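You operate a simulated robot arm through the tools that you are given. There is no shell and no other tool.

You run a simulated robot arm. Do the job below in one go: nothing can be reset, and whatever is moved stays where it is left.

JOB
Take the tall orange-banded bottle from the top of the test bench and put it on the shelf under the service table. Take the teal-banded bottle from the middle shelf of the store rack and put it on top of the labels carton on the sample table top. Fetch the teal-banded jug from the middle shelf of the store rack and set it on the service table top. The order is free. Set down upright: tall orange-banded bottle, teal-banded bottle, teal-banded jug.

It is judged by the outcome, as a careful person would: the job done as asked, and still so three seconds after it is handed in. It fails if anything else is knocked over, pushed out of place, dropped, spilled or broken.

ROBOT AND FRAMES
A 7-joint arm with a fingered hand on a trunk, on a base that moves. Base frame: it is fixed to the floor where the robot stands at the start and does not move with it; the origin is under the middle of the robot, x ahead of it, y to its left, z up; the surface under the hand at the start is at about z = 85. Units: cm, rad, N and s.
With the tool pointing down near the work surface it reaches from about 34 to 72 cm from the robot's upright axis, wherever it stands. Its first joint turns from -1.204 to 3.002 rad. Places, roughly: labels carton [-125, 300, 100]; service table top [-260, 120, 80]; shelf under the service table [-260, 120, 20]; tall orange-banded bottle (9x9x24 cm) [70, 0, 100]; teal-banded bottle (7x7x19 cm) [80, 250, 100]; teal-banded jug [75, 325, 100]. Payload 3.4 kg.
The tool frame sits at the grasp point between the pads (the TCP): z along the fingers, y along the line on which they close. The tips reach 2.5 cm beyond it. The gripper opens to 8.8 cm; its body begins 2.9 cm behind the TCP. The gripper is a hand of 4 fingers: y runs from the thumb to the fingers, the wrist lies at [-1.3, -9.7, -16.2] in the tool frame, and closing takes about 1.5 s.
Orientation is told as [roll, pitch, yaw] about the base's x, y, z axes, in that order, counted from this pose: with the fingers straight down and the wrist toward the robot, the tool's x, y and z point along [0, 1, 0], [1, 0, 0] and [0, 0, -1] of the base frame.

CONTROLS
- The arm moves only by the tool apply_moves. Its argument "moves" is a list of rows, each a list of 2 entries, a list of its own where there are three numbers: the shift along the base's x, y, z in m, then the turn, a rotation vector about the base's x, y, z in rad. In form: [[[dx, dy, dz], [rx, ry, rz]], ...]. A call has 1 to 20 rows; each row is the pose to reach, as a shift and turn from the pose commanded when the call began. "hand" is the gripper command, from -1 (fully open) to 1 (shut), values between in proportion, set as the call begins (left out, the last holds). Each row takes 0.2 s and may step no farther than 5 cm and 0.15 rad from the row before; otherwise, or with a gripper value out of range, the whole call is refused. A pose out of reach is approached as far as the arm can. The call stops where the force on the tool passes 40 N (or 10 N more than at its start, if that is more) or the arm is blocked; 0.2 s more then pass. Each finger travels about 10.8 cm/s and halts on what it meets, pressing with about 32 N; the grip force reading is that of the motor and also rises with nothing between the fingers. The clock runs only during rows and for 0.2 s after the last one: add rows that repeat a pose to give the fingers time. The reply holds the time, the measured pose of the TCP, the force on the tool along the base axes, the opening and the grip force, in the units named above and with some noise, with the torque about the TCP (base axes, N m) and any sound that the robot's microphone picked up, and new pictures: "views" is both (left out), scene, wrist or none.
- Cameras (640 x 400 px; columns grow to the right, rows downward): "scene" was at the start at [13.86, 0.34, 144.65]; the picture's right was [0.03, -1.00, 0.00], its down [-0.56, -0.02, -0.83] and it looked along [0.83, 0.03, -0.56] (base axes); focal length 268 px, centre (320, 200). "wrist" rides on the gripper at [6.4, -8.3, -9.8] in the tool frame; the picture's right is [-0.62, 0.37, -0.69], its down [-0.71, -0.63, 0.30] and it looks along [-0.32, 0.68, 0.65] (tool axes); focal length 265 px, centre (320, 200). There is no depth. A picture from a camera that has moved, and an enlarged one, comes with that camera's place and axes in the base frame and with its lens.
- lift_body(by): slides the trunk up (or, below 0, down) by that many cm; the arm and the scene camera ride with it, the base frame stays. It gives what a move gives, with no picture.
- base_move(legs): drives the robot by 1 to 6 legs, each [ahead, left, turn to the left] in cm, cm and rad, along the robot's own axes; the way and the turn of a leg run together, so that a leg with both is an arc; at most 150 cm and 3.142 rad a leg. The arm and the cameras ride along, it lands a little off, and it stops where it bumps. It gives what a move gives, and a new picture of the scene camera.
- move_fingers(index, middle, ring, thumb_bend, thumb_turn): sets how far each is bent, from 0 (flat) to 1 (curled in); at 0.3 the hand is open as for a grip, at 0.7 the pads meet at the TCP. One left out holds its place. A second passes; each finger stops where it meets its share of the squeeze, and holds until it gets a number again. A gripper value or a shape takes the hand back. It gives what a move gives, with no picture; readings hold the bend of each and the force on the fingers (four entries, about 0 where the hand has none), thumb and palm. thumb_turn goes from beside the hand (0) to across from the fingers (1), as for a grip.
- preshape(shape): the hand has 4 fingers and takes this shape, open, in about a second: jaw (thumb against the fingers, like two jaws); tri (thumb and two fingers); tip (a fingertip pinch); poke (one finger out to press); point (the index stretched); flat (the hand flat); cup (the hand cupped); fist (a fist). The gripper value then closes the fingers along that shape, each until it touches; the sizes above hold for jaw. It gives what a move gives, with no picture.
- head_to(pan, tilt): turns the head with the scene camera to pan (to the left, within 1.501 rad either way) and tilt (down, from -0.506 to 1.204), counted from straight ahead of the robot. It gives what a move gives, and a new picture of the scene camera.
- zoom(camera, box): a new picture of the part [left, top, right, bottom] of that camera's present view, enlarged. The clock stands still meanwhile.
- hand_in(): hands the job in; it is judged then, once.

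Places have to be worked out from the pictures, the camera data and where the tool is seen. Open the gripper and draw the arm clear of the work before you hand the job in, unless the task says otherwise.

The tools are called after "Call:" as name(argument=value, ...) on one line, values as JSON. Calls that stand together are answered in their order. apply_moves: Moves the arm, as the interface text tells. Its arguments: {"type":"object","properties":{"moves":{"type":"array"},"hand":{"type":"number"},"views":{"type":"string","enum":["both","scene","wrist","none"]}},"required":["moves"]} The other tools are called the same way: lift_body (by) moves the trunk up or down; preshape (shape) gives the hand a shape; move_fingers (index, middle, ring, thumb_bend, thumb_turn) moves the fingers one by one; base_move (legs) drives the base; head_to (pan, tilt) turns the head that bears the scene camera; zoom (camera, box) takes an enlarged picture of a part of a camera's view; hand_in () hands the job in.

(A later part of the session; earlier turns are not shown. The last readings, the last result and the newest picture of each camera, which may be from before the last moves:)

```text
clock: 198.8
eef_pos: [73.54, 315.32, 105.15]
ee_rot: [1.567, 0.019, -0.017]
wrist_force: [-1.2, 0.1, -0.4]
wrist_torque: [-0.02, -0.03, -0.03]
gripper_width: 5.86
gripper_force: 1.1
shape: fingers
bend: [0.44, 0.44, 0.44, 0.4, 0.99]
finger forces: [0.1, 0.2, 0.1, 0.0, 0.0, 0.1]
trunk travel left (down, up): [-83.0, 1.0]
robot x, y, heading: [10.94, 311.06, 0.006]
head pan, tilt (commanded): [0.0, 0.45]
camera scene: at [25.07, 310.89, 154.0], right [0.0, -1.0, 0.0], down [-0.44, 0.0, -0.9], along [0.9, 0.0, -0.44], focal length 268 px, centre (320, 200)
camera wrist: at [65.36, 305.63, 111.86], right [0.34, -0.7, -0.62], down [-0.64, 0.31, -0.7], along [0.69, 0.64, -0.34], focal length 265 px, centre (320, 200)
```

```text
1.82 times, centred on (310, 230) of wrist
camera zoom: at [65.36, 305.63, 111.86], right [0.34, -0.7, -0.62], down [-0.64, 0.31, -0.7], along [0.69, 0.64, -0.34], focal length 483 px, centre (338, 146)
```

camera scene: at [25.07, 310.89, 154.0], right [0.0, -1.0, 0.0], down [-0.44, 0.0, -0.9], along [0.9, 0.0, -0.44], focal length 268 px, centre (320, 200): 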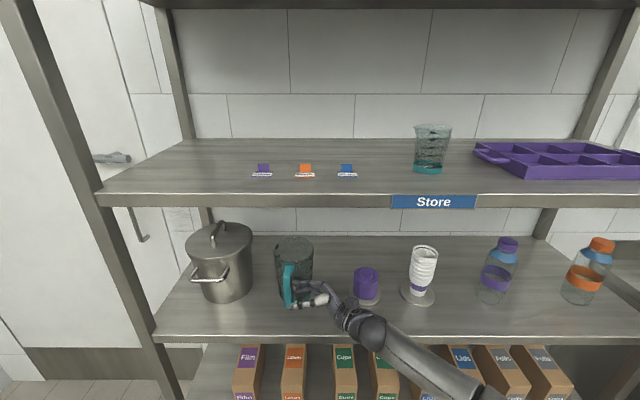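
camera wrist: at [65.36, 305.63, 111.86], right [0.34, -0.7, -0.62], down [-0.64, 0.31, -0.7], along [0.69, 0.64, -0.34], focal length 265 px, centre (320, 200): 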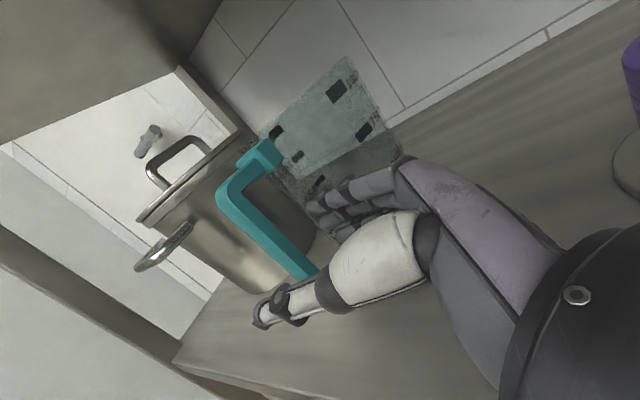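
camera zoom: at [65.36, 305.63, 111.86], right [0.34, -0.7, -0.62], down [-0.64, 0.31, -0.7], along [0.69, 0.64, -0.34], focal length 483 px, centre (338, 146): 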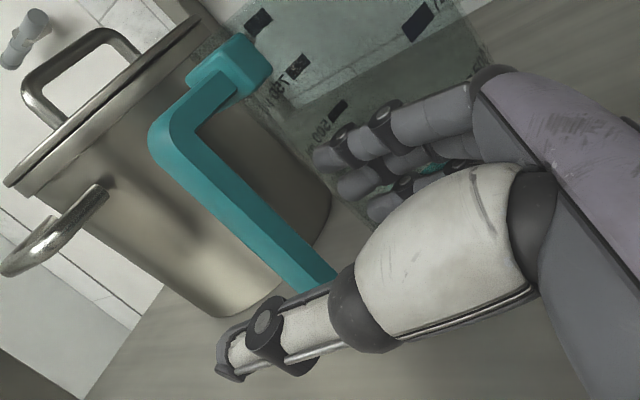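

By triangulating from both cameras, the ring finger (lower side at about z = 102) is catching the handle's lower arm; the free window of the handle is z 102.5–109. I back off slightly, raise the hand 1.25 cm, and enter again.

Call:
apply_moves(moves=[[[0, -0.01, 0], [0, 0, 0]], [[-0.002, -0.018, 0], [0, 0, 0]], [[-0.002, -0.018, 0.0125], [0, 0, 0]], [[-0.002, -0.018, 0.0125], [0, 0, 0]]])

Call:
zoom(camera="scene", box=[270, 240, 350, 320])

Call:
zoom(camera="wrist", box=[180, 100, 400, 340])

```text
clock: 199.8
eef_pos: [73.59, 313.41, 106.38]
ee_rot: [1.566, 0.018, -0.018]
wrist_force: [0.1, 0.4, 0.6]
wrist_torque: [-0.02, -0.01, 0.01]
gripper_width: 5.87
gripper_force: 0.1
shape: fingers
bend: [0.44, 0.44, 0.44, 0.4, 0.99]
finger forces: [0.0, 0.0, 0.1, 0.0, 0.1, 0.0]
trunk travel left (down, up): [-83.0, 1.0]
robot x, y, heading: [11.18, 310.63, 0.002]
head pan, tilt (commanded): [0.0, 0.45]
camera scene: at [25.08, 310.84, 154.0], right [0.0, -1.0, 0.0], down [-0.44, 0.0, -0.9], along [0.9, 0.0, -0.44], focal length 268 px, centre (320, 200)
camera wrist: at [65.17, 303.74, 113.0], right [0.34, -0.7, -0.62], down [-0.64, 0.31, -0.7], along [0.69, 0.64, -0.34], focal length 265 px, centre (320, 200)
```

scene: 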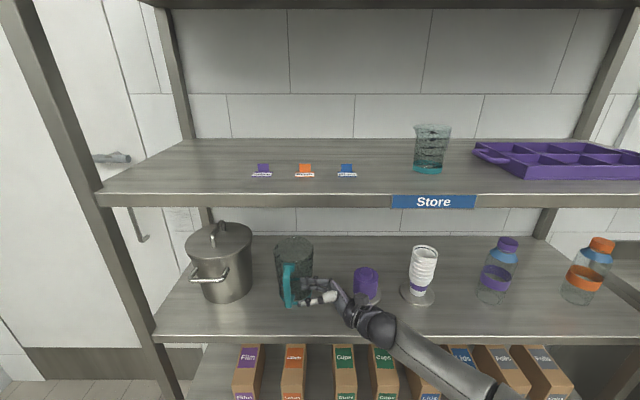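
wrist: 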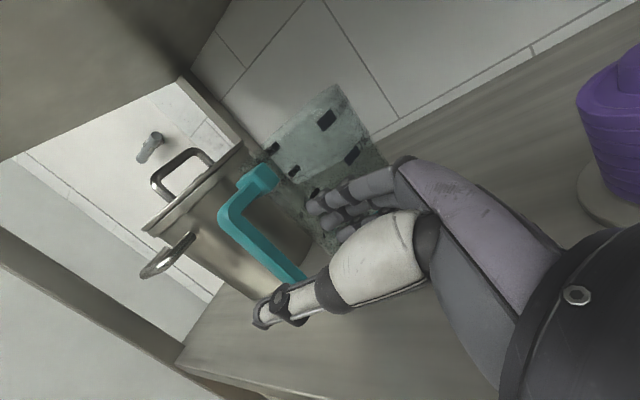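

```text
5.00 times, centred on (310, 280) of scene
camera zoom: at [25.08, 310.84, 154.0], right [0.0, -1.0, 0.0], down [-0.44, 0.0, -0.9], along [0.9, 0.0, -0.44], focal length 1338 px, centre (370, -200)
```

zoom: 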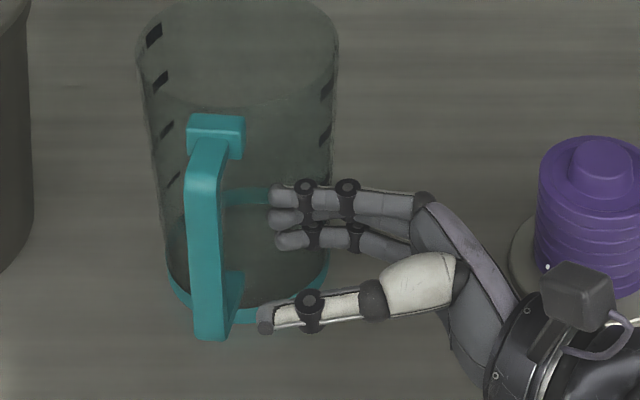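

```text
1.67 times, centred on (290, 220) of wrist
camera zoom: at [65.17, 303.74, 113.0], right [0.34, -0.7, -0.62], down [-0.64, 0.31, -0.7], along [0.69, 0.64, -0.34], focal length 442 px, centre (370, 167)
```

zoom: 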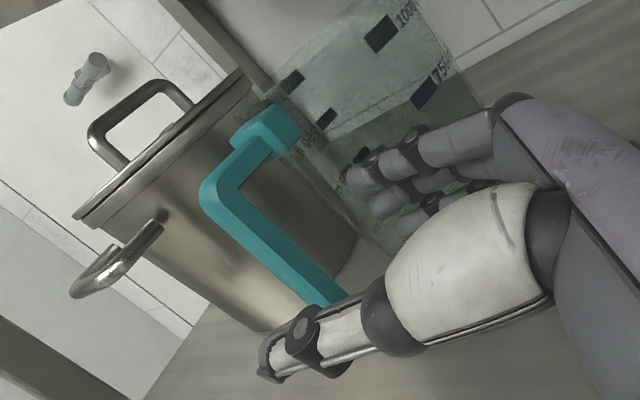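

The jug has stayed put since. I advance again in small steps at the new height and check for any movement of the jug.

Call:
apply_moves(moves=[[[-0.001, 0.008, 0], [0, 0, 0]], [[-0.002, 0.016, 0], [0, 0, 0]], [[-0.002, 0.024, 0], [0, 0, 0]], [[-0.002, 0.03, 0], [0, 0, 0]]])

Call:
zoom(camera="scene", box=[270, 240, 350, 320])

Call:
zoom(camera="wrist", box=[180, 100, 400, 340])

```text
clock: 200.8
eef_pos: [73.33, 316.47, 106.32]
ee_rot: [1.567, 0.019, -0.018]
wrist_force: [1.0, 0.7, 0.4]
wrist_torque: [0.01, 0.0, 0.01]
gripper_width: 5.88
gripper_force: 0.4
shape: fingers
bend: [0.44, 0.44, 0.44, 0.4, 0.99]
finger forces: [0.1, 0.2, 0.1, 0.0, 0.1, 0.1]
trunk travel left (down, up): [-83.0, 1.0]
robot x, y, heading: [10.72, 310.21, 0.003]
head pan, tilt (commanded): [0.0, 0.45]
camera scene: at [25.07, 310.87, 154.0], right [0.0, -1.0, 0.0], down [-0.44, 0.0, -0.9], along [0.9, 0.0, -0.44], focal length 268 px, centre (320, 200)
camera wrist: at [65.0, 306.87, 113.01], right [0.34, -0.7, -0.62], down [-0.64, 0.31, -0.7], along [0.69, 0.64, -0.34], focal length 265 px, centre (320, 200)
```

scene: 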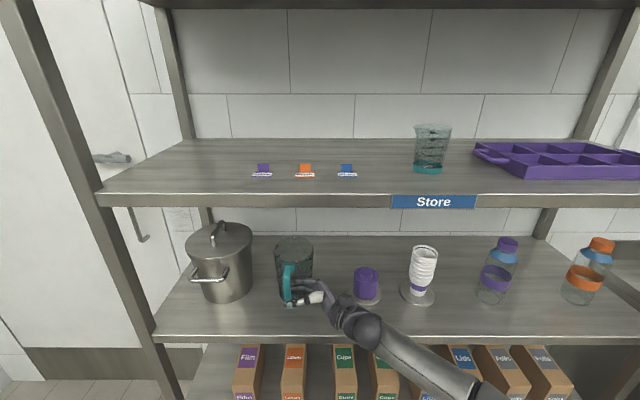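
wrist: 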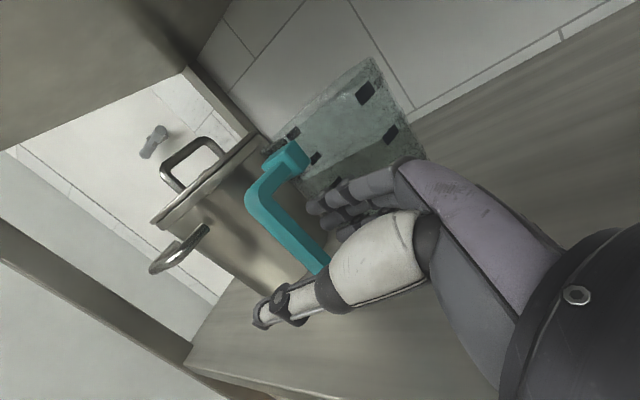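

```text
5.00 times, centred on (310, 280) of scene
camera zoom: at [25.07, 310.87, 154.0], right [0.0, -1.0, 0.0], down [-0.44, 0.0, -0.9], along [0.9, 0.0, -0.44], focal length 1338 px, centre (370, -200)
```

zoom: 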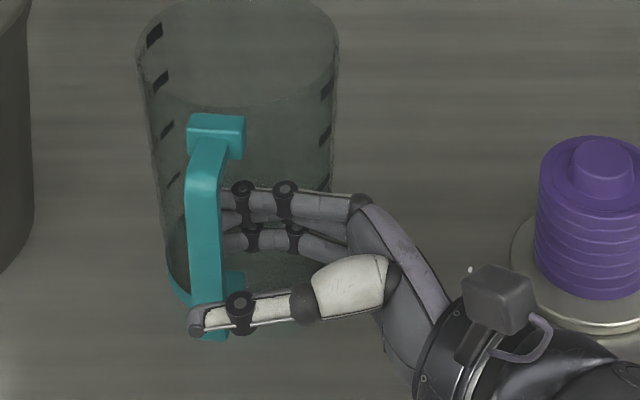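

```text
1.67 times, centred on (290, 220) of wrist
camera zoom: at [65.0, 306.87, 113.01], right [0.34, -0.7, -0.62], down [-0.64, 0.31, -0.7], along [0.69, 0.64, -0.34], focal length 442 px, centre (370, 167)
```

zoom: 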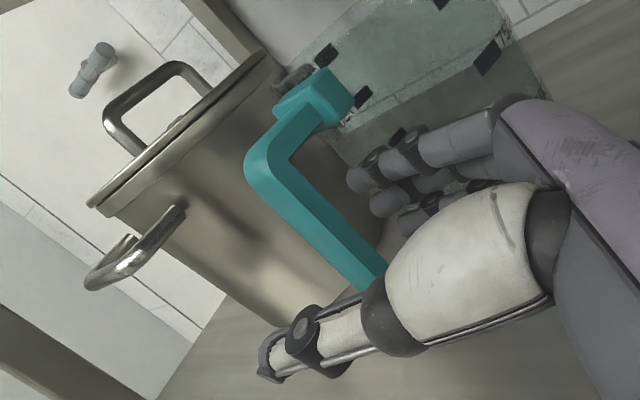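

The fingers now pass behind the bar and the thumb in front, and the jug has not moved. I go on until the bar sits close to the palm.

Call:
apply_moves(moves=[[[0, 0.008, 0], [0, 0, 0]], [[0, 0.016, 0], [0, 0, 0]], [[0, 0.022, 0], [0, 0, 0]], [[0, 0.022, 0], [0, 0, 0]]])

Call:
zoom(camera="scene", box=[270, 240, 350, 320])

Call:
zoom(camera="wrist", box=[180, 100, 400, 340])

```text
clock: 201.8
eef_pos: [73.23, 318.72, 106.38]
ee_rot: [1.567, 0.019, -0.016]
wrist_force: [0.9, 0.1, -0.2]
wrist_torque: [-0.03, -0.04, -0.01]
gripper_width: 5.86
gripper_force: 0.0
shape: fingers
bend: [0.44, 0.44, 0.44, 0.4, 0.99]
finger forces: [0.1, 0.1, 0.1, 0.1, 0.0, 0.0]
trunk travel left (down, up): [-83.0, 1.0]
robot x, y, heading: [11.1, 310.76, 0.001]
head pan, tilt (commanded): [0.0, 0.45]
camera scene: at [25.07, 310.84, 154.0], right [0.0, -1.0, 0.0], down [-0.44, 0.0, -0.9], along [0.9, 0.0, -0.44], focal length 268 px, centre (320, 200)
camera wrist: at [64.97, 309.0, 113.01], right [0.34, -0.7, -0.62], down [-0.64, 0.31, -0.7], along [0.69, 0.64, -0.34], focal length 265 px, centre (320, 200)
```

scene: 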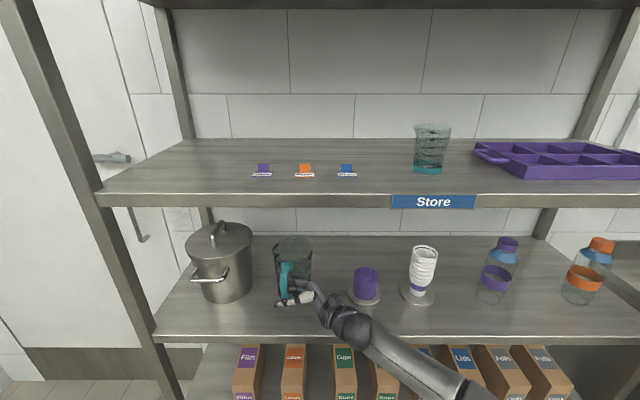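
wrist: 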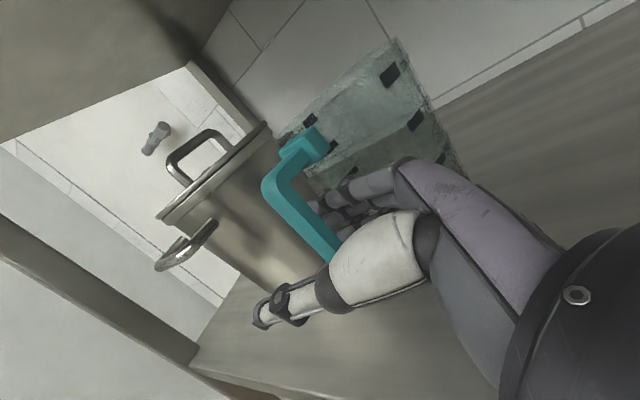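

```text
5.00 times, centred on (310, 280) of scene
camera zoom: at [25.07, 310.84, 154.0], right [0.0, -1.0, 0.0], down [-0.44, 0.0, -0.9], along [0.9, 0.0, -0.44], focal length 1338 px, centre (370, -200)
```

zoom: 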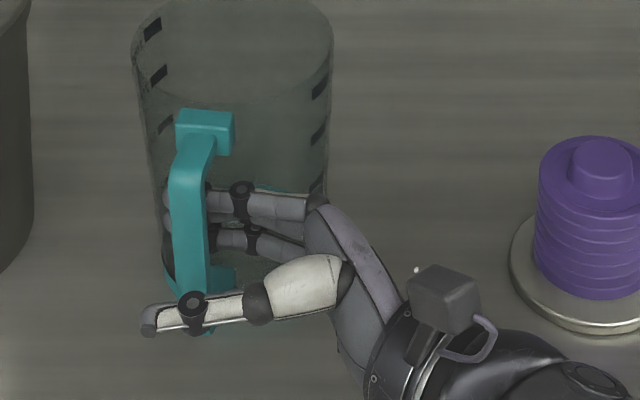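

```text
1.67 times, centred on (290, 220) of wrist
camera zoom: at [64.97, 309.0, 113.01], right [0.34, -0.7, -0.62], down [-0.64, 0.31, -0.7], along [0.69, 0.64, -0.34], focal length 442 px, centre (370, 167)
```

zoom: 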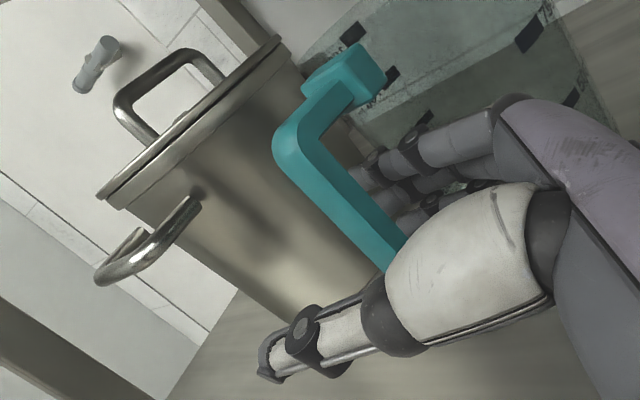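

The bar is between thumb and fingers, about half a centimetre beyond the TCP. I first bring the thumb near the bar so that the squeeze starts evenly.

Call:
move_fingers(index=0.48, middle=0.48, ring=0.48, thumb_bend=0.64)

Call:
zoom(camera="scene", box=[270, 240, 350, 320])

Call:
zoom(camera="wrist", box=[180, 100, 400, 340])

```text
clock: 202.8
eef_pos: [73.3, 318.85, 106.43]
ee_rot: [1.566, 0.019, -0.017]
wrist_force: [0.1, -0.8, 0.0]
wrist_torque: [-0.03, 0.02, -0.03]
gripper_width: 2.9
gripper_force: 0.1
shape: fingers
bend: [0.48, 0.48, 0.48, 0.64, 1.0]
finger forces: [0.1, 0.1, 0.0, 0.0, 0.1, 0.0]
trunk travel left (down, up): [-83.0, 1.0]
robot x, y, heading: [11.11, 310.54, 0.001]
head pan, tilt (commanded): [0.0, 0.45]
```

```text
5.00 times, centred on (310, 280) of scene
camera zoom: at [25.07, 310.85, 154.0], right [0.0, -1.0, 0.0], down [-0.44, 0.0, -0.9], along [0.9, 0.0, -0.44], focal length 1338 px, centre (370, -200)
```

zoom: 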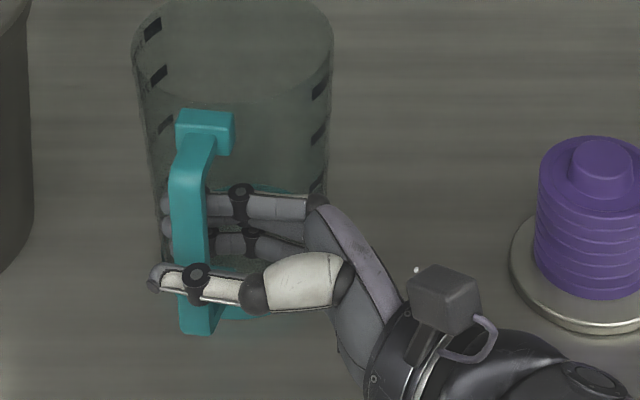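

```text
1.67 times, centred on (290, 220) of wrist
camera zoom: at [64.97, 309.0, 113.01], right [0.34, -0.7, -0.62], down [-0.64, 0.31, -0.7], along [0.69, 0.64, -0.34], focal length 442 px, centre (370, 167)
```

zoom: 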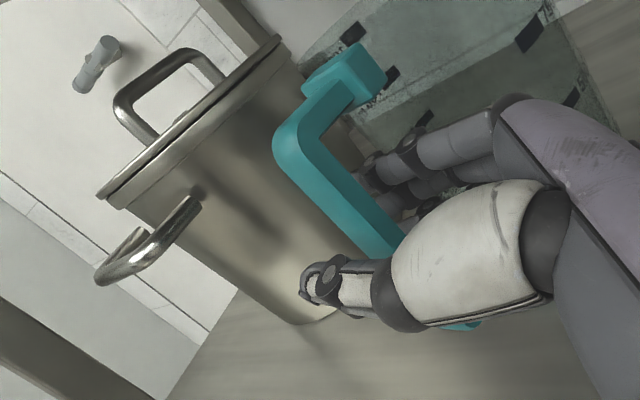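

Thumb and fingers sit on both sides of the bar without contact. Now I close the grip and hold.

Call:
apply_moves(moves=[[[0, 0, 0], [0, 0, 0]], [[0, 0, 0], [0, 0, 0]], [[0, 0, 0], [0, 0, 0]], [[0, 0, 0], [0, 0, 0]], [[0, 0, 0], [0, 0, 0]], [[0, 0, 0], [0, 0, 0]], [[0, 0, 0], [0, 0, 0]]], hand=1)

Call:
zoom(camera="scene", box=[270, 240, 350, 320])

Call:
zoom(camera="wrist", box=[180, 100, 400, 340])

```text
clock: 204.4
eef_pos: [73.28, 318.71, 106.39]
ee_rot: [1.569, 0.018, -0.017]
wrist_force: [0.4, -0.3, 0.7]
wrist_torque: [0.05, -0.07, -0.04]
gripper_width: 0.0
gripper_force: 32.1
shape: jaw
bend: [0.74, 0.65, 0.58, 0.38, 1.0]
finger forces: [11.6, 3.7, 3.4, 0.1, 29.5, 0.0]
trunk travel left (down, up): [-83.0, 1.0]
robot x, y, heading: [10.59, 310.67, 0.001]
head pan, tilt (commanded): [0.0, 0.45]
camera scene: at [25.06, 310.84, 154.0], right [0.0, -1.0, 0.0], down [-0.44, 0.0, -0.9], along [0.9, 0.0, -0.44], focal length 268 px, centre (320, 200)
camera wrist: at [64.96, 308.99, 113.02], right [0.34, -0.7, -0.62], down [-0.64, 0.31, -0.7], along [0.69, 0.64, -0.34], focal length 265 px, centre (320, 200)
```

scene: 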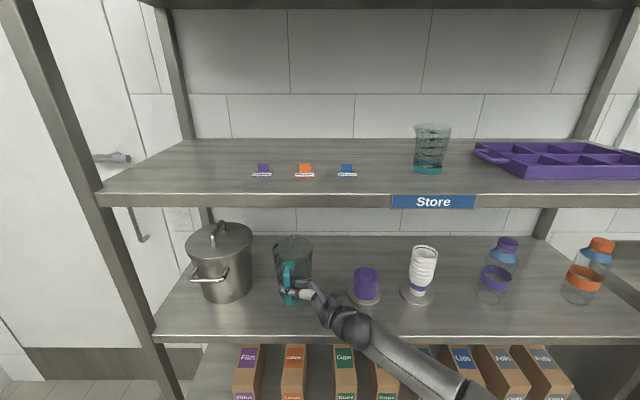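
wrist: 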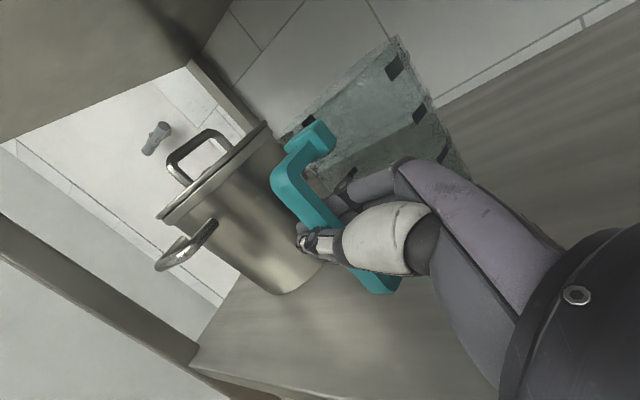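

```text
5.00 times, centred on (310, 280) of scene
camera zoom: at [25.06, 310.84, 154.0], right [0.0, -1.0, 0.0], down [-0.44, 0.0, -0.9], along [0.9, 0.0, -0.44], focal length 1338 px, centre (370, -200)
```

zoom: 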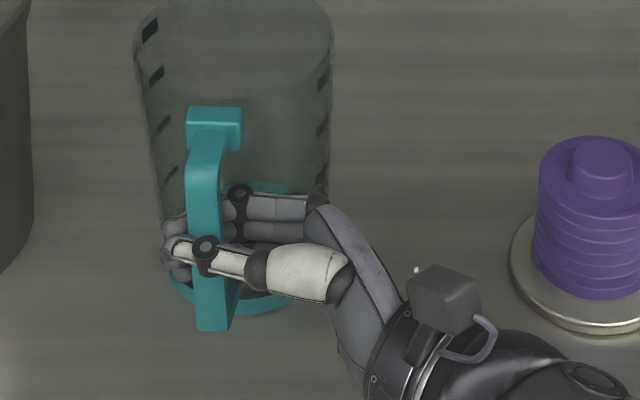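

```text
1.67 times, centred on (290, 220) of wrist
camera zoom: at [64.96, 308.99, 113.02], right [0.34, -0.7, -0.62], down [-0.64, 0.31, -0.7], along [0.69, 0.64, -0.34], focal length 442 px, centre (370, 167)
```

zoom: 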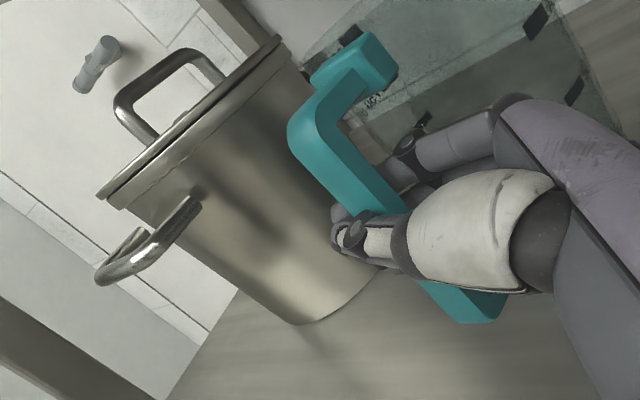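

The fingers wrap around the bar with the thumb in front. I lift by just 1 cm to see how the jug hangs.

Call:
apply_moves(moves=[[[0, 0, 0.004], [0, 0, 0]], [[0, 0, 0.008], [0, 0, 0]], [[0, 0, 0.012], [0, 0, 0]], [[0, 0, 0.012], [0, 0, 0]], [[0, 0, 0.012], [0, 0, 0]]])

Call:
zoom(camera="scene", box=[250, 220, 350, 320])

Call:
zoom(camera="wrist", box=[160, 20, 480, 320])

```text
clock: 205.6
eef_pos: [73.24, 318.71, 107.53]
ee_rot: [1.567, 0.02, -0.017]
wrist_force: [0.1, 0.4, -0.6]
wrist_torque: [0.01, 0.06, 0.02]
gripper_width: 0.01
gripper_force: 32.0
shape: jaw
bend: [0.74, 0.72, 0.63, 0.39, 1.0]
finger forces: [14.6, 3.5, 3.0, 0.1, 30.3, 0.0]
trunk travel left (down, up): [-83.0, 1.0]
robot x, y, heading: [11.07, 310.84, 0.001]
head pan, tilt (commanded): [0.0, 0.45]
camera scene: at [25.09, 310.85, 154.0], right [0.0, -1.0, 0.0], down [-0.44, 0.0, -0.9], along [0.9, 0.0, -0.44], focal length 268 px, centre (320, 200)
camera wrist: at [64.97, 309.01, 114.2], right [0.34, -0.7, -0.62], down [-0.64, 0.31, -0.7], along [0.69, 0.64, -0.34], focal length 265 px, centre (320, 200)
```

scene: 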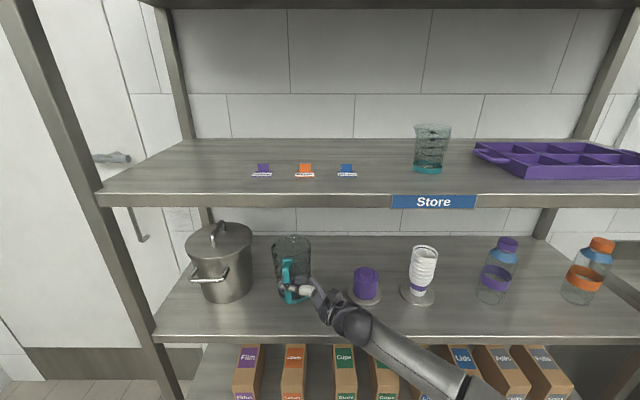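
wrist: 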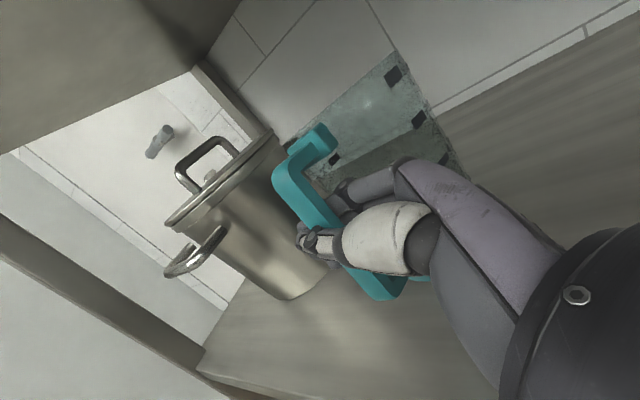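

```text
4.00 times, centred on (300, 270) of scene
camera zoom: at [25.09, 310.85, 154.0], right [0.0, -1.0, 0.0], down [-0.44, 0.0, -0.9], along [0.9, 0.0, -0.44], focal length 1071 px, centre (400, -80)
```

zoom: 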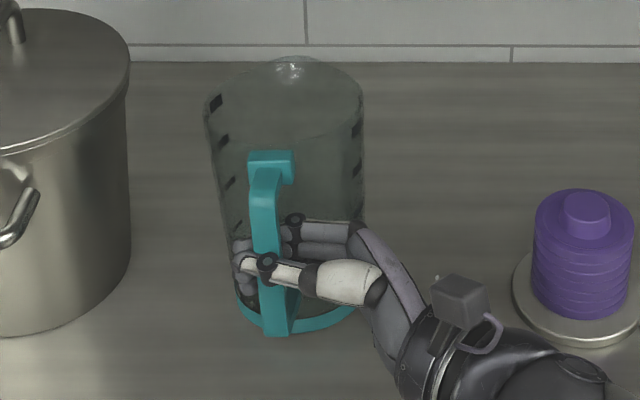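

```text
1.33 times, centred on (320, 170) of wrist
camera zoom: at [64.97, 309.01, 114.2], right [0.34, -0.7, -0.62], down [-0.64, 0.31, -0.7], along [0.69, 0.64, -0.34], focal length 354 px, centre (320, 240)
```

zoom: 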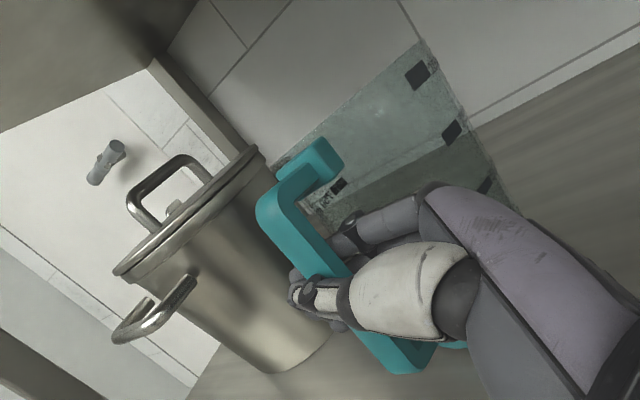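

The base hardly rose yet while the hand went up about 1.1 cm, so the hand slides toward the handle's upper arm. I lift another centimetre to see whether the weight is taken.

Call:
apply_moves(moves=[[[0, 0, 0.004], [0, 0, 0]], [[0, 0, 0.008], [0, 0, 0]], [[0, 0, 0.01], [0, 0, 0]], [[0, 0, 0.01], [0, 0, 0]]])

Call:
zoom(camera="scene", box=[250, 220, 350, 320])

Call:
zoom(camera="wrist", box=[160, 20, 480, 320])

```text
clock: 206.6
eef_pos: [73.3, 318.74, 108.63]
ee_rot: [1.568, 0.018, -0.017]
wrist_force: [-0.8, -0.9, -0.9]
wrist_torque: [-0.01, 0.09, 0.03]
gripper_width: 0.02
gripper_force: 32.4
shape: jaw
bend: [0.74, 0.73, 0.71, 0.39, 1.0]
finger forces: [16.3, 3.7, 2.9, 0.0, 30.9, 0.0]
trunk travel left (down, up): [-83.0, 1.0]
robot x, y, heading: [10.7, 310.95, -0.0]
head pan, tilt (commanded): [0.0, 0.45]
camera scene: at [25.1, 310.86, 154.0], right [0.0, -1.0, 0.0], down [-0.44, 0.0, -0.9], along [0.9, 0.0, -0.44], focal length 268 px, centre (320, 200)
camera wrist: at [64.94, 308.98, 115.29], right [0.34, -0.7, -0.62], down [-0.64, 0.31, -0.7], along [0.69, 0.64, -0.34], focal length 265 px, centre (320, 200)
```

scene: 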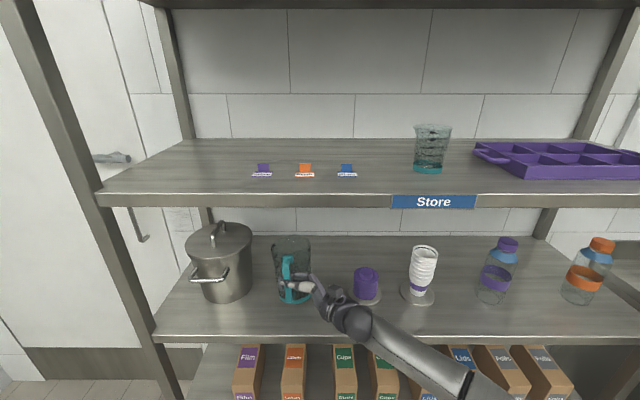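
wrist: 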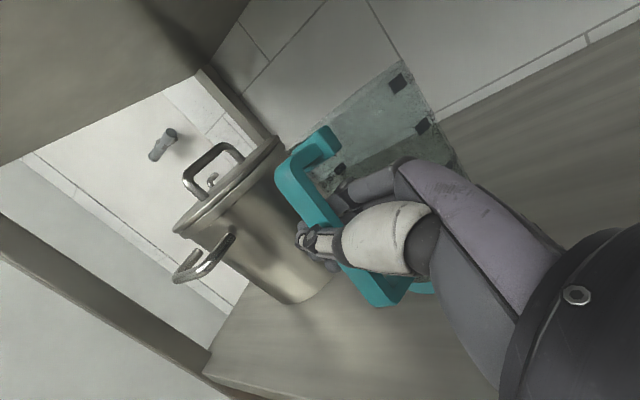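

```text
4.00 times, centred on (300, 270) of scene
camera zoom: at [25.1, 310.86, 154.0], right [0.0, -1.0, 0.0], down [-0.44, 0.0, -0.9], along [0.9, 0.0, -0.44], focal length 1071 px, centre (400, -80)
```

zoom: 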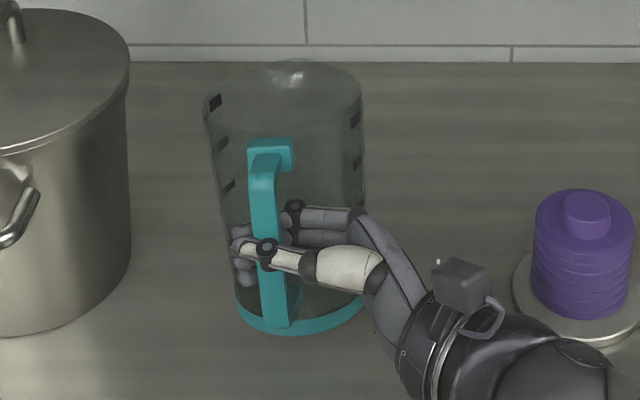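

```text
1.33 times, centred on (320, 170) of wrist
camera zoom: at [64.94, 308.98, 115.29], right [0.34, -0.7, -0.62], down [-0.64, 0.31, -0.7], along [0.69, 0.64, -0.34], focal length 354 px, centre (320, 240)
```

zoom: 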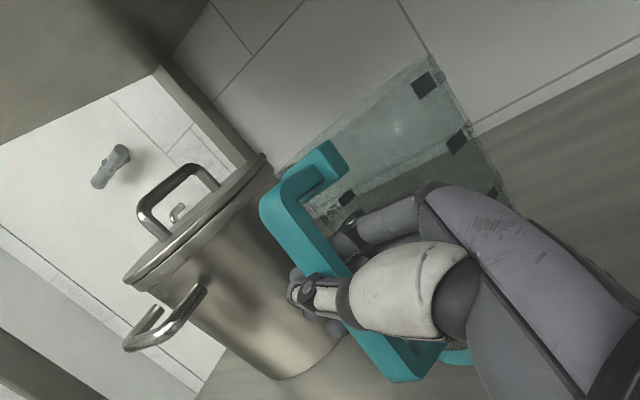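

The jug only pivots at the handle (its far edge stays on the shelf), so this narrow hold on the bar is not good enough. I set it flat again, and will instead clamp handle and wall together: fingers inside the jug, thumb outside the handle.

Call:
apply_moves(moves=[[[0, 0, -0.006], [0, 0, 0]], [[0, 0, -0.012], [0, 0, 0]], [[0, 0, -0.018], [0, 0, 0]], [[0, 0, -0.022], [0, 0, 0]], [[0, 0, -0.0225], [0, 0, 0]]], views="none")

Call:
move_fingers(index=0.46, middle=0.46, ring=0.46, thumb_bend=0.4, thumb_turn=1.0)

Call:
zoom(camera="scene", box=[250, 220, 350, 320])

Call:
zoom(camera="wrist", box=[160, 20, 480, 320])

```text
clock: 207.8
eef_pos: [73.13, 318.58, 106.49]
ee_rot: [1.568, 0.018, -0.017]
wrist_force: [-1.7, -1.0, 2.8]
wrist_torque: [0.13, -0.22, 0.03]
gripper_width: 0.01
gripper_force: 31.8
shape: jaw
bend: [0.74, 0.73, 0.63, 0.39, 1.0]
finger forces: [10.6, 6.9, 6.2, 0.0, 33.1, 0.0]
trunk travel left (down, up): [-83.0, 1.0]
robot x, y, heading: [11.08, 310.52, 0.003]
head pan, tilt (commanded): [0.0, 0.45]
```

```text
clock: 208.8
eef_pos: [73.28, 318.54, 106.45]
ee_rot: [1.567, 0.018, -0.018]
wrist_force: [0.4, 0.1, -1.3]
wrist_torque: [-0.01, 0.02, -0.01]
gripper_width: 5.65
gripper_force: 0.0
shape: fingers
bend: [0.46, 0.46, 0.46, 0.4, 0.99]
finger forces: [0.0, 0.1, 0.0, 0.1, 0.0, 0.0]
trunk travel left (down, up): [-83.0, 1.0]
robot x, y, heading: [10.99, 310.78, 0.005]
head pan, tilt (commanded): [0.0, 0.45]
```

```text
4.00 times, centred on (300, 270) of scene
camera zoom: at [25.06, 310.85, 154.0], right [0.0, -1.0, 0.0], down [-0.44, 0.0, -0.9], along [0.9, 0.0, -0.44], focal length 1071 px, centre (400, -80)
```

zoom: 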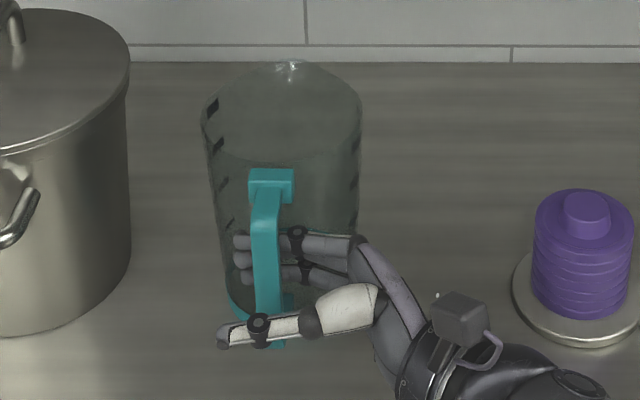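

```text
1.33 times, centred on (320, 170) of wrist
camera zoom: at [64.9, 308.97, 113.11], right [0.34, -0.7, -0.62], down [-0.64, 0.31, -0.7], along [0.69, 0.64, -0.34], focal length 354 px, centre (320, 240)
```

zoom: 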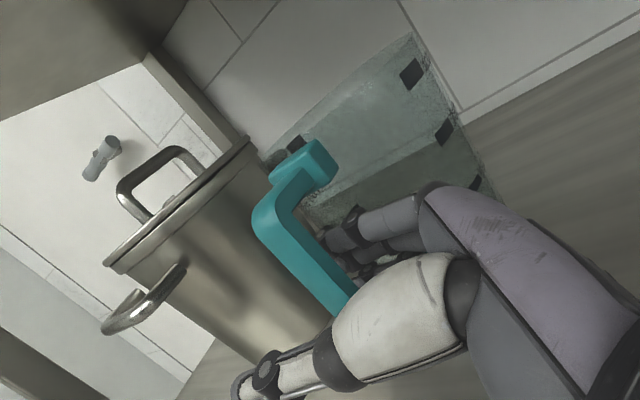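

The jug stands flat again and the fingers are free. I withdraw the hand to the right and then back out of the rack.

Call:
apply_moves(moves=[[[-0.001, -0.01, 0], [0, 0, 0]], [[-0.001, -0.02, 0], [0, 0, 0]], [[-0.001, -0.03, 0], [0, 0, 0]], [[-0.001, -0.04, 0], [0, 0, 0]], [[-0.001, -0.055, 0], [0, 0, 0]], [[-0.001, -0.075, 0], [0, 0, 0]], [[-0.001, -0.095, 0], [0, 0, 0]], [[-0.03, -0.1, 0], [0, 0, 0]], [[-0.06, -0.1, 0], [0, 0, 0]], [[-0.1, -0.1, 0], [0, 0, 0]], [[-0.14, -0.1, 0], [0, 0, 0]], [[-0.18, -0.1, 0], [0, 0, 0]], [[-0.22, -0.1, 0], [0, 0, 0]]])

Call:
zoom(camera="scene", box=[220, 210, 400, 330])

```text
clock: 211.6
eef_pos: [51.1, 308.39, 106.58]
ee_rot: [1.568, 0.016, -0.017]
wrist_force: [-0.2, -0.3, 0.2]
wrist_torque: [0.0, 0.02, -0.03]
gripper_width: 5.63
gripper_force: 0.1
shape: fingers
bend: [0.46, 0.46, 0.46, 0.4, 0.99]
finger forces: [0.0, 0.0, 0.0, 0.0, 0.1, 0.1]
trunk travel left (down, up): [-83.0, 1.0]
robot x, y, heading: [10.73, 311.06, 0.001]
head pan, tilt (commanded): [0.0, 0.45]
camera scene: at [24.86, 310.84, 154.02], right [0.0, -1.0, 0.0], down [-0.43, 0.0, -0.9], along [0.9, 0.0, -0.43], focal length 268 px, centre (320, 200)
camera wrist: at [42.76, 298.78, 113.18], right [0.35, -0.7, -0.62], down [-0.64, 0.31, -0.71], along [0.69, 0.64, -0.34], focal length 265 px, centre (320, 200)
```

scene: 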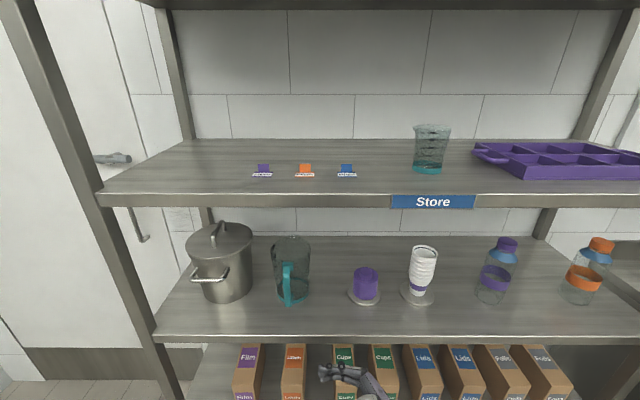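
wrist: 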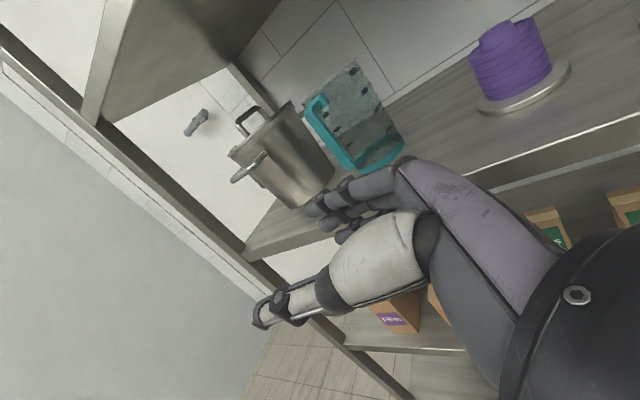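

```text
3.33 times, centred on (310, 270) of scene
camera zoom: at [24.86, 310.84, 154.02], right [0.0, -1.0, 0.0], down [-0.43, 0.0, -0.9], along [0.9, 0.0, -0.43], focal length 892 px, centre (353, -33)
```

zoom: 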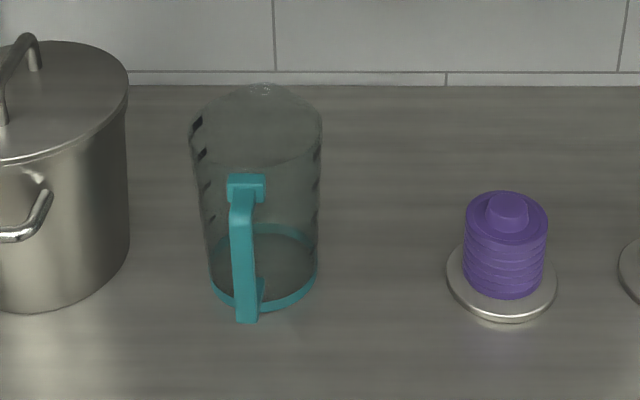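

The jug stands well (axis about [83.8, 318.7], handle bar at y = 318.7). I now turn the hand to fingers-down in front of the rack, opening it fully, and raise it above rim height.

Call:
apply_moves(moves=[[[0.005, 0.008, 0.006], [-0.131, 0, 0]], [[0.01, 0.016, 0.012], [-0.262, 0, 0]], [[0.016, 0.025, 0.018], [-0.393, 0, 0]], [[0.022, 0.034, 0.025], [-0.524, 0, 0]], [[0.028, 0.042, 0.032], [-0.655, 0, 0]], [[0.034, 0.05, 0.039], [-0.786, 0, 0]], [[0.04, 0.059, 0.046], [-0.917, 0, 0]], [[0.046, 0.067, 0.053], [-1.048, 0, 0]], [[0.052, 0.075, 0.06], [-1.179, 0, 0]], [[0.058, 0.084, 0.067], [-1.31, 0, 0]], [[0.064, 0.092, 0.073], [-1.44, 0, 0]], [[0.07, 0.1, 0.08], [-1.567, 0, 0]]], hand=-1)

```text
clock: 214.2
eef_pos: [58.35, 318.89, 114.33]
ee_rot: [-0.002, -0.015, -0.02]
wrist_force: [0.3, 0.5, -0.7]
wrist_torque: [-0.04, 0.02, 0.02]
gripper_width: 8.75
gripper_force: 0.0
shape: jaw
bend: [0.3, 0.3, 0.3, 0.3, 0.98]
finger forces: [0.0, 0.1, 0.0, 0.0, 0.0, 0.0]
trunk travel left (down, up): [-83.0, 1.0]
robot x, y, heading: [10.98, 311.22, 0.009]
head pan, tilt (commanded): [0.0, 0.45]
camera scene: at [25.07, 311.04, 154.0], right [0.0, -1.0, 0.0], down [-0.44, 0.0, -0.9], along [0.9, 0.0, -0.44], focal length 268 px, centre (320, 200)
camera wrist: at [50.08, 325.51, 124.04], right [0.34, -0.63, 0.7], down [-0.64, -0.7, -0.31], along [0.69, -0.34, -0.64], focal length 265 px, centre (320, 200)
```

scene: 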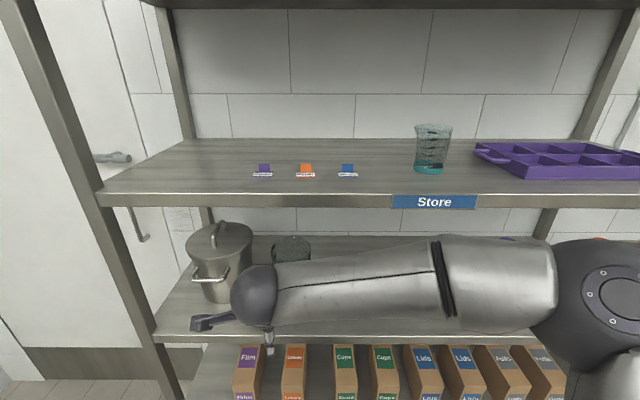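
wrist: 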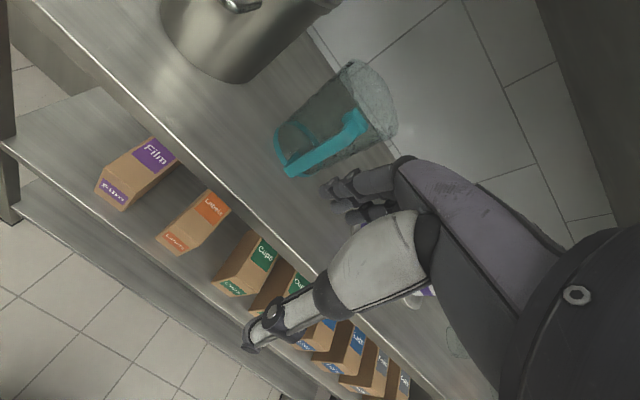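

Call:
apply_moves(moves=[[[0, 0, 0], [0, -0.12, 0.007]], [[0, 0, 0], [0, -0.24, 0.014]], [[0, 0, 0], [0, -0.335, 0.02]], [[0, 0, 0], [0, -0.335, 0.02]]], hand=-1)

Call:
zoom(camera="wrist", box=[160, 0, 480, 240])

Call:
zoom(camera="scene", box=[180, 200, 400, 360])

```text
clock: 215.2
eef_pos: [58.42, 318.75, 114.37]
ee_rot: [0.003, -0.354, -0.001]
wrist_force: [-0.2, 0.2, -0.7]
wrist_torque: [0.01, 0.05, 0.0]
gripper_width: 8.78
gripper_force: 0.1
shape: jaw
bend: [0.3, 0.3, 0.3, 0.3, 0.98]
finger forces: [0.0, 0.1, 0.1, 0.1, 0.0, 0.0]
trunk travel left (down, up): [-83.0, 1.0]
robot x, y, heading: [10.82, 310.33, 0.003]
head pan, tilt (commanded): [0.0, 0.45]
camera scene: at [25.09, 310.85, 154.0], right [0.0, -1.0, 0.0], down [-0.44, 0.0, -0.9], along [0.9, 0.0, -0.44], focal length 268 px, centre (320, 200)
camera wrist: at [47.16, 325.1, 120.82], right [0.11, -0.62, 0.78], down [-0.48, -0.71, -0.51], along [0.87, -0.32, -0.38], focal length 265 px, centre (320, 200)
```

scene: 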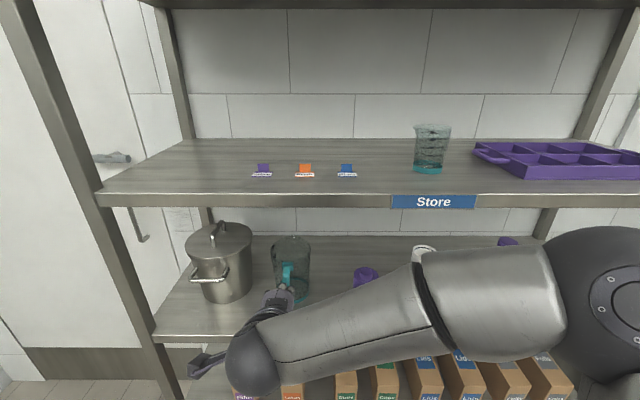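
wrist: 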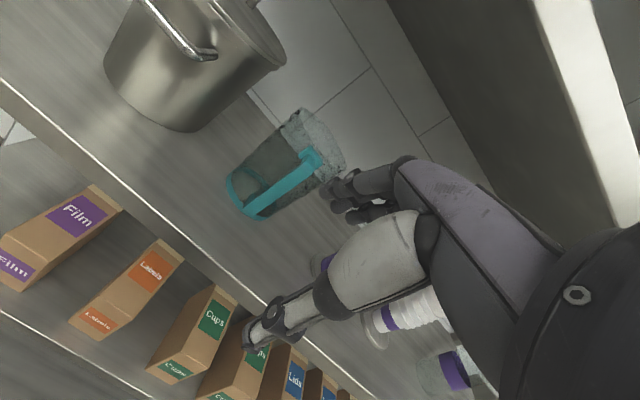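

```text
1.67 times, centred on (320, 120) of wrist
camera zoom: at [47.16, 325.1, 120.82], right [0.11, -0.62, 0.78], down [-0.48, -0.71, -0.51], along [0.87, -0.32, -0.38], focal length 442 px, centre (320, 333)
```

zoom: 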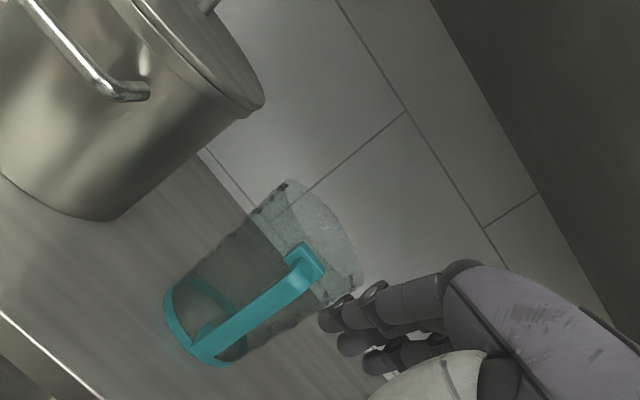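

```text
2.50 times, centred on (290, 280) of scene
camera zoom: at [25.09, 310.85, 154.0], right [0.0, -1.0, 0.0], down [-0.44, 0.0, -0.9], along [0.9, 0.0, -0.44], focal length 669 px, centre (395, 0)
```

zoom: 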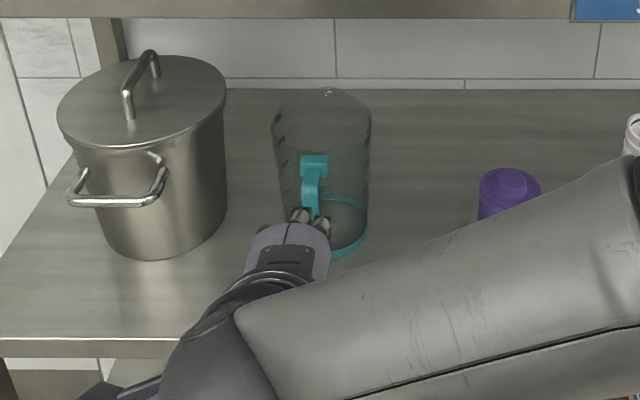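

Hand is tilted forward and in line with the handle. Block and rim put the jug's near wall at x of about 78.6 and the bar's outer face at about 73.8, so I aim the TCP at x = 75.8; first I come forward above the rim part of the way.

Call:
apply_moves(moves=[[[0.025, 0, 0.003], [0, 0, 0]], [[0.05, 0, 0.005], [0, 0, 0]], [[0.075, 0.001, 0.005], [0, 0, 0]], [[0.1, 0.001, 0.005], [0, 0, 0]], [[0.125, 0.001, 0.005], [0, 0, 0]]], hand=-1)

Call:
zoom(camera="scene", box=[220, 200, 360, 320])

Call:
zoom(camera="wrist", box=[160, 40, 480, 320])

```text
clock: 216.4
eef_pos: [70.98, 318.88, 114.84]
ee_rot: [0.004, -0.351, 0.001]
wrist_force: [-0.2, 0.5, 0.5]
wrist_torque: [-0.01, 0.0, 0.01]
gripper_width: 8.78
gripper_force: 0.0
shape: jaw
bend: [0.3, 0.3, 0.3, 0.3, 0.98]
finger forces: [0.0, 0.0, 0.1, 0.0, 0.0, 0.0]
trunk travel left (down, up): [-83.0, 1.0]
robot x, y, heading: [11.07, 310.9, 0.002]
head pan, tilt (commanded): [0.0, 0.45]
camera scene: at [25.17, 310.88, 153.99], right [0.0, -1.0, 0.0], down [-0.44, 0.0, -0.9], along [0.9, 0.0, -0.44], focal length 268 px, centre (320, 200)
camera wrist: at [59.8, 325.16, 121.28], right [0.11, -0.62, 0.78], down [-0.48, -0.71, -0.51], along [0.87, -0.32, -0.38], focal length 265 px, centre (320, 200)
```

scene: 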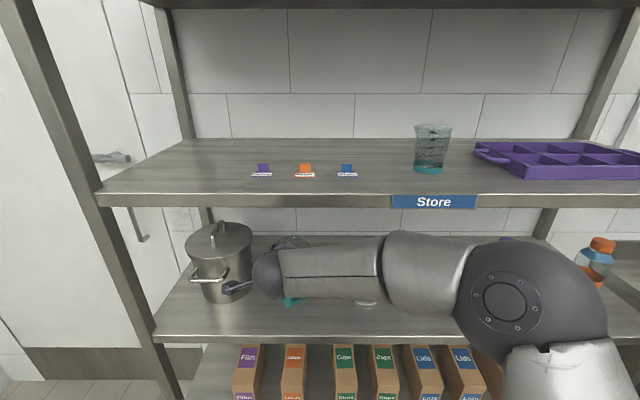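
wrist: 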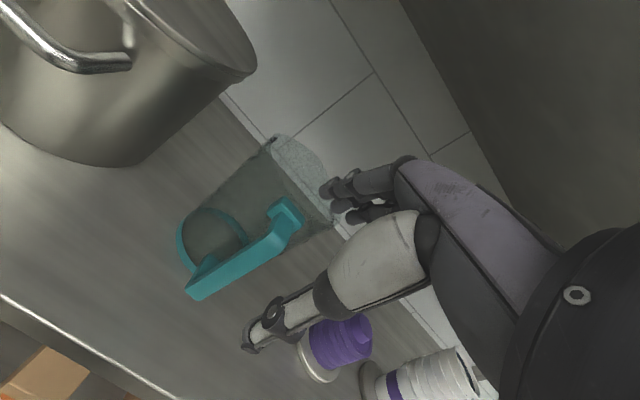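

```text
3.33 times, centred on (290, 260) of scene
camera zoom: at [25.17, 310.88, 153.99], right [0.0, -1.0, 0.0], down [-0.44, 0.0, -0.9], along [0.9, 0.0, -0.44], focal length 892 px, centre (420, 0)
```

zoom: 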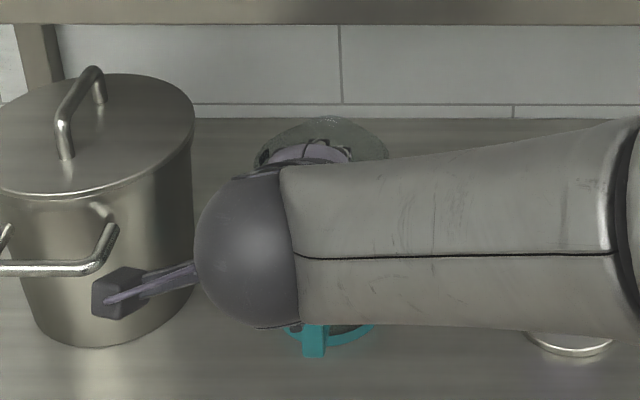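

```text
1.43 times, centred on (320, 180) of wrist
camera zoom: at [59.8, 325.16, 121.28], right [0.11, -0.62, 0.78], down [-0.48, -0.71, -0.51], along [0.87, -0.32, -0.38], focal length 379 px, centre (320, 229)
```

zoom: 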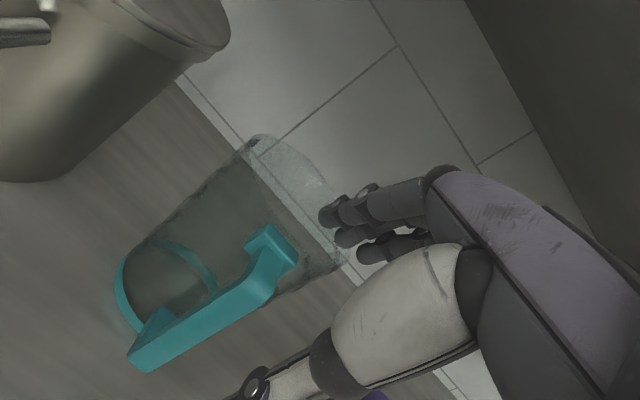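

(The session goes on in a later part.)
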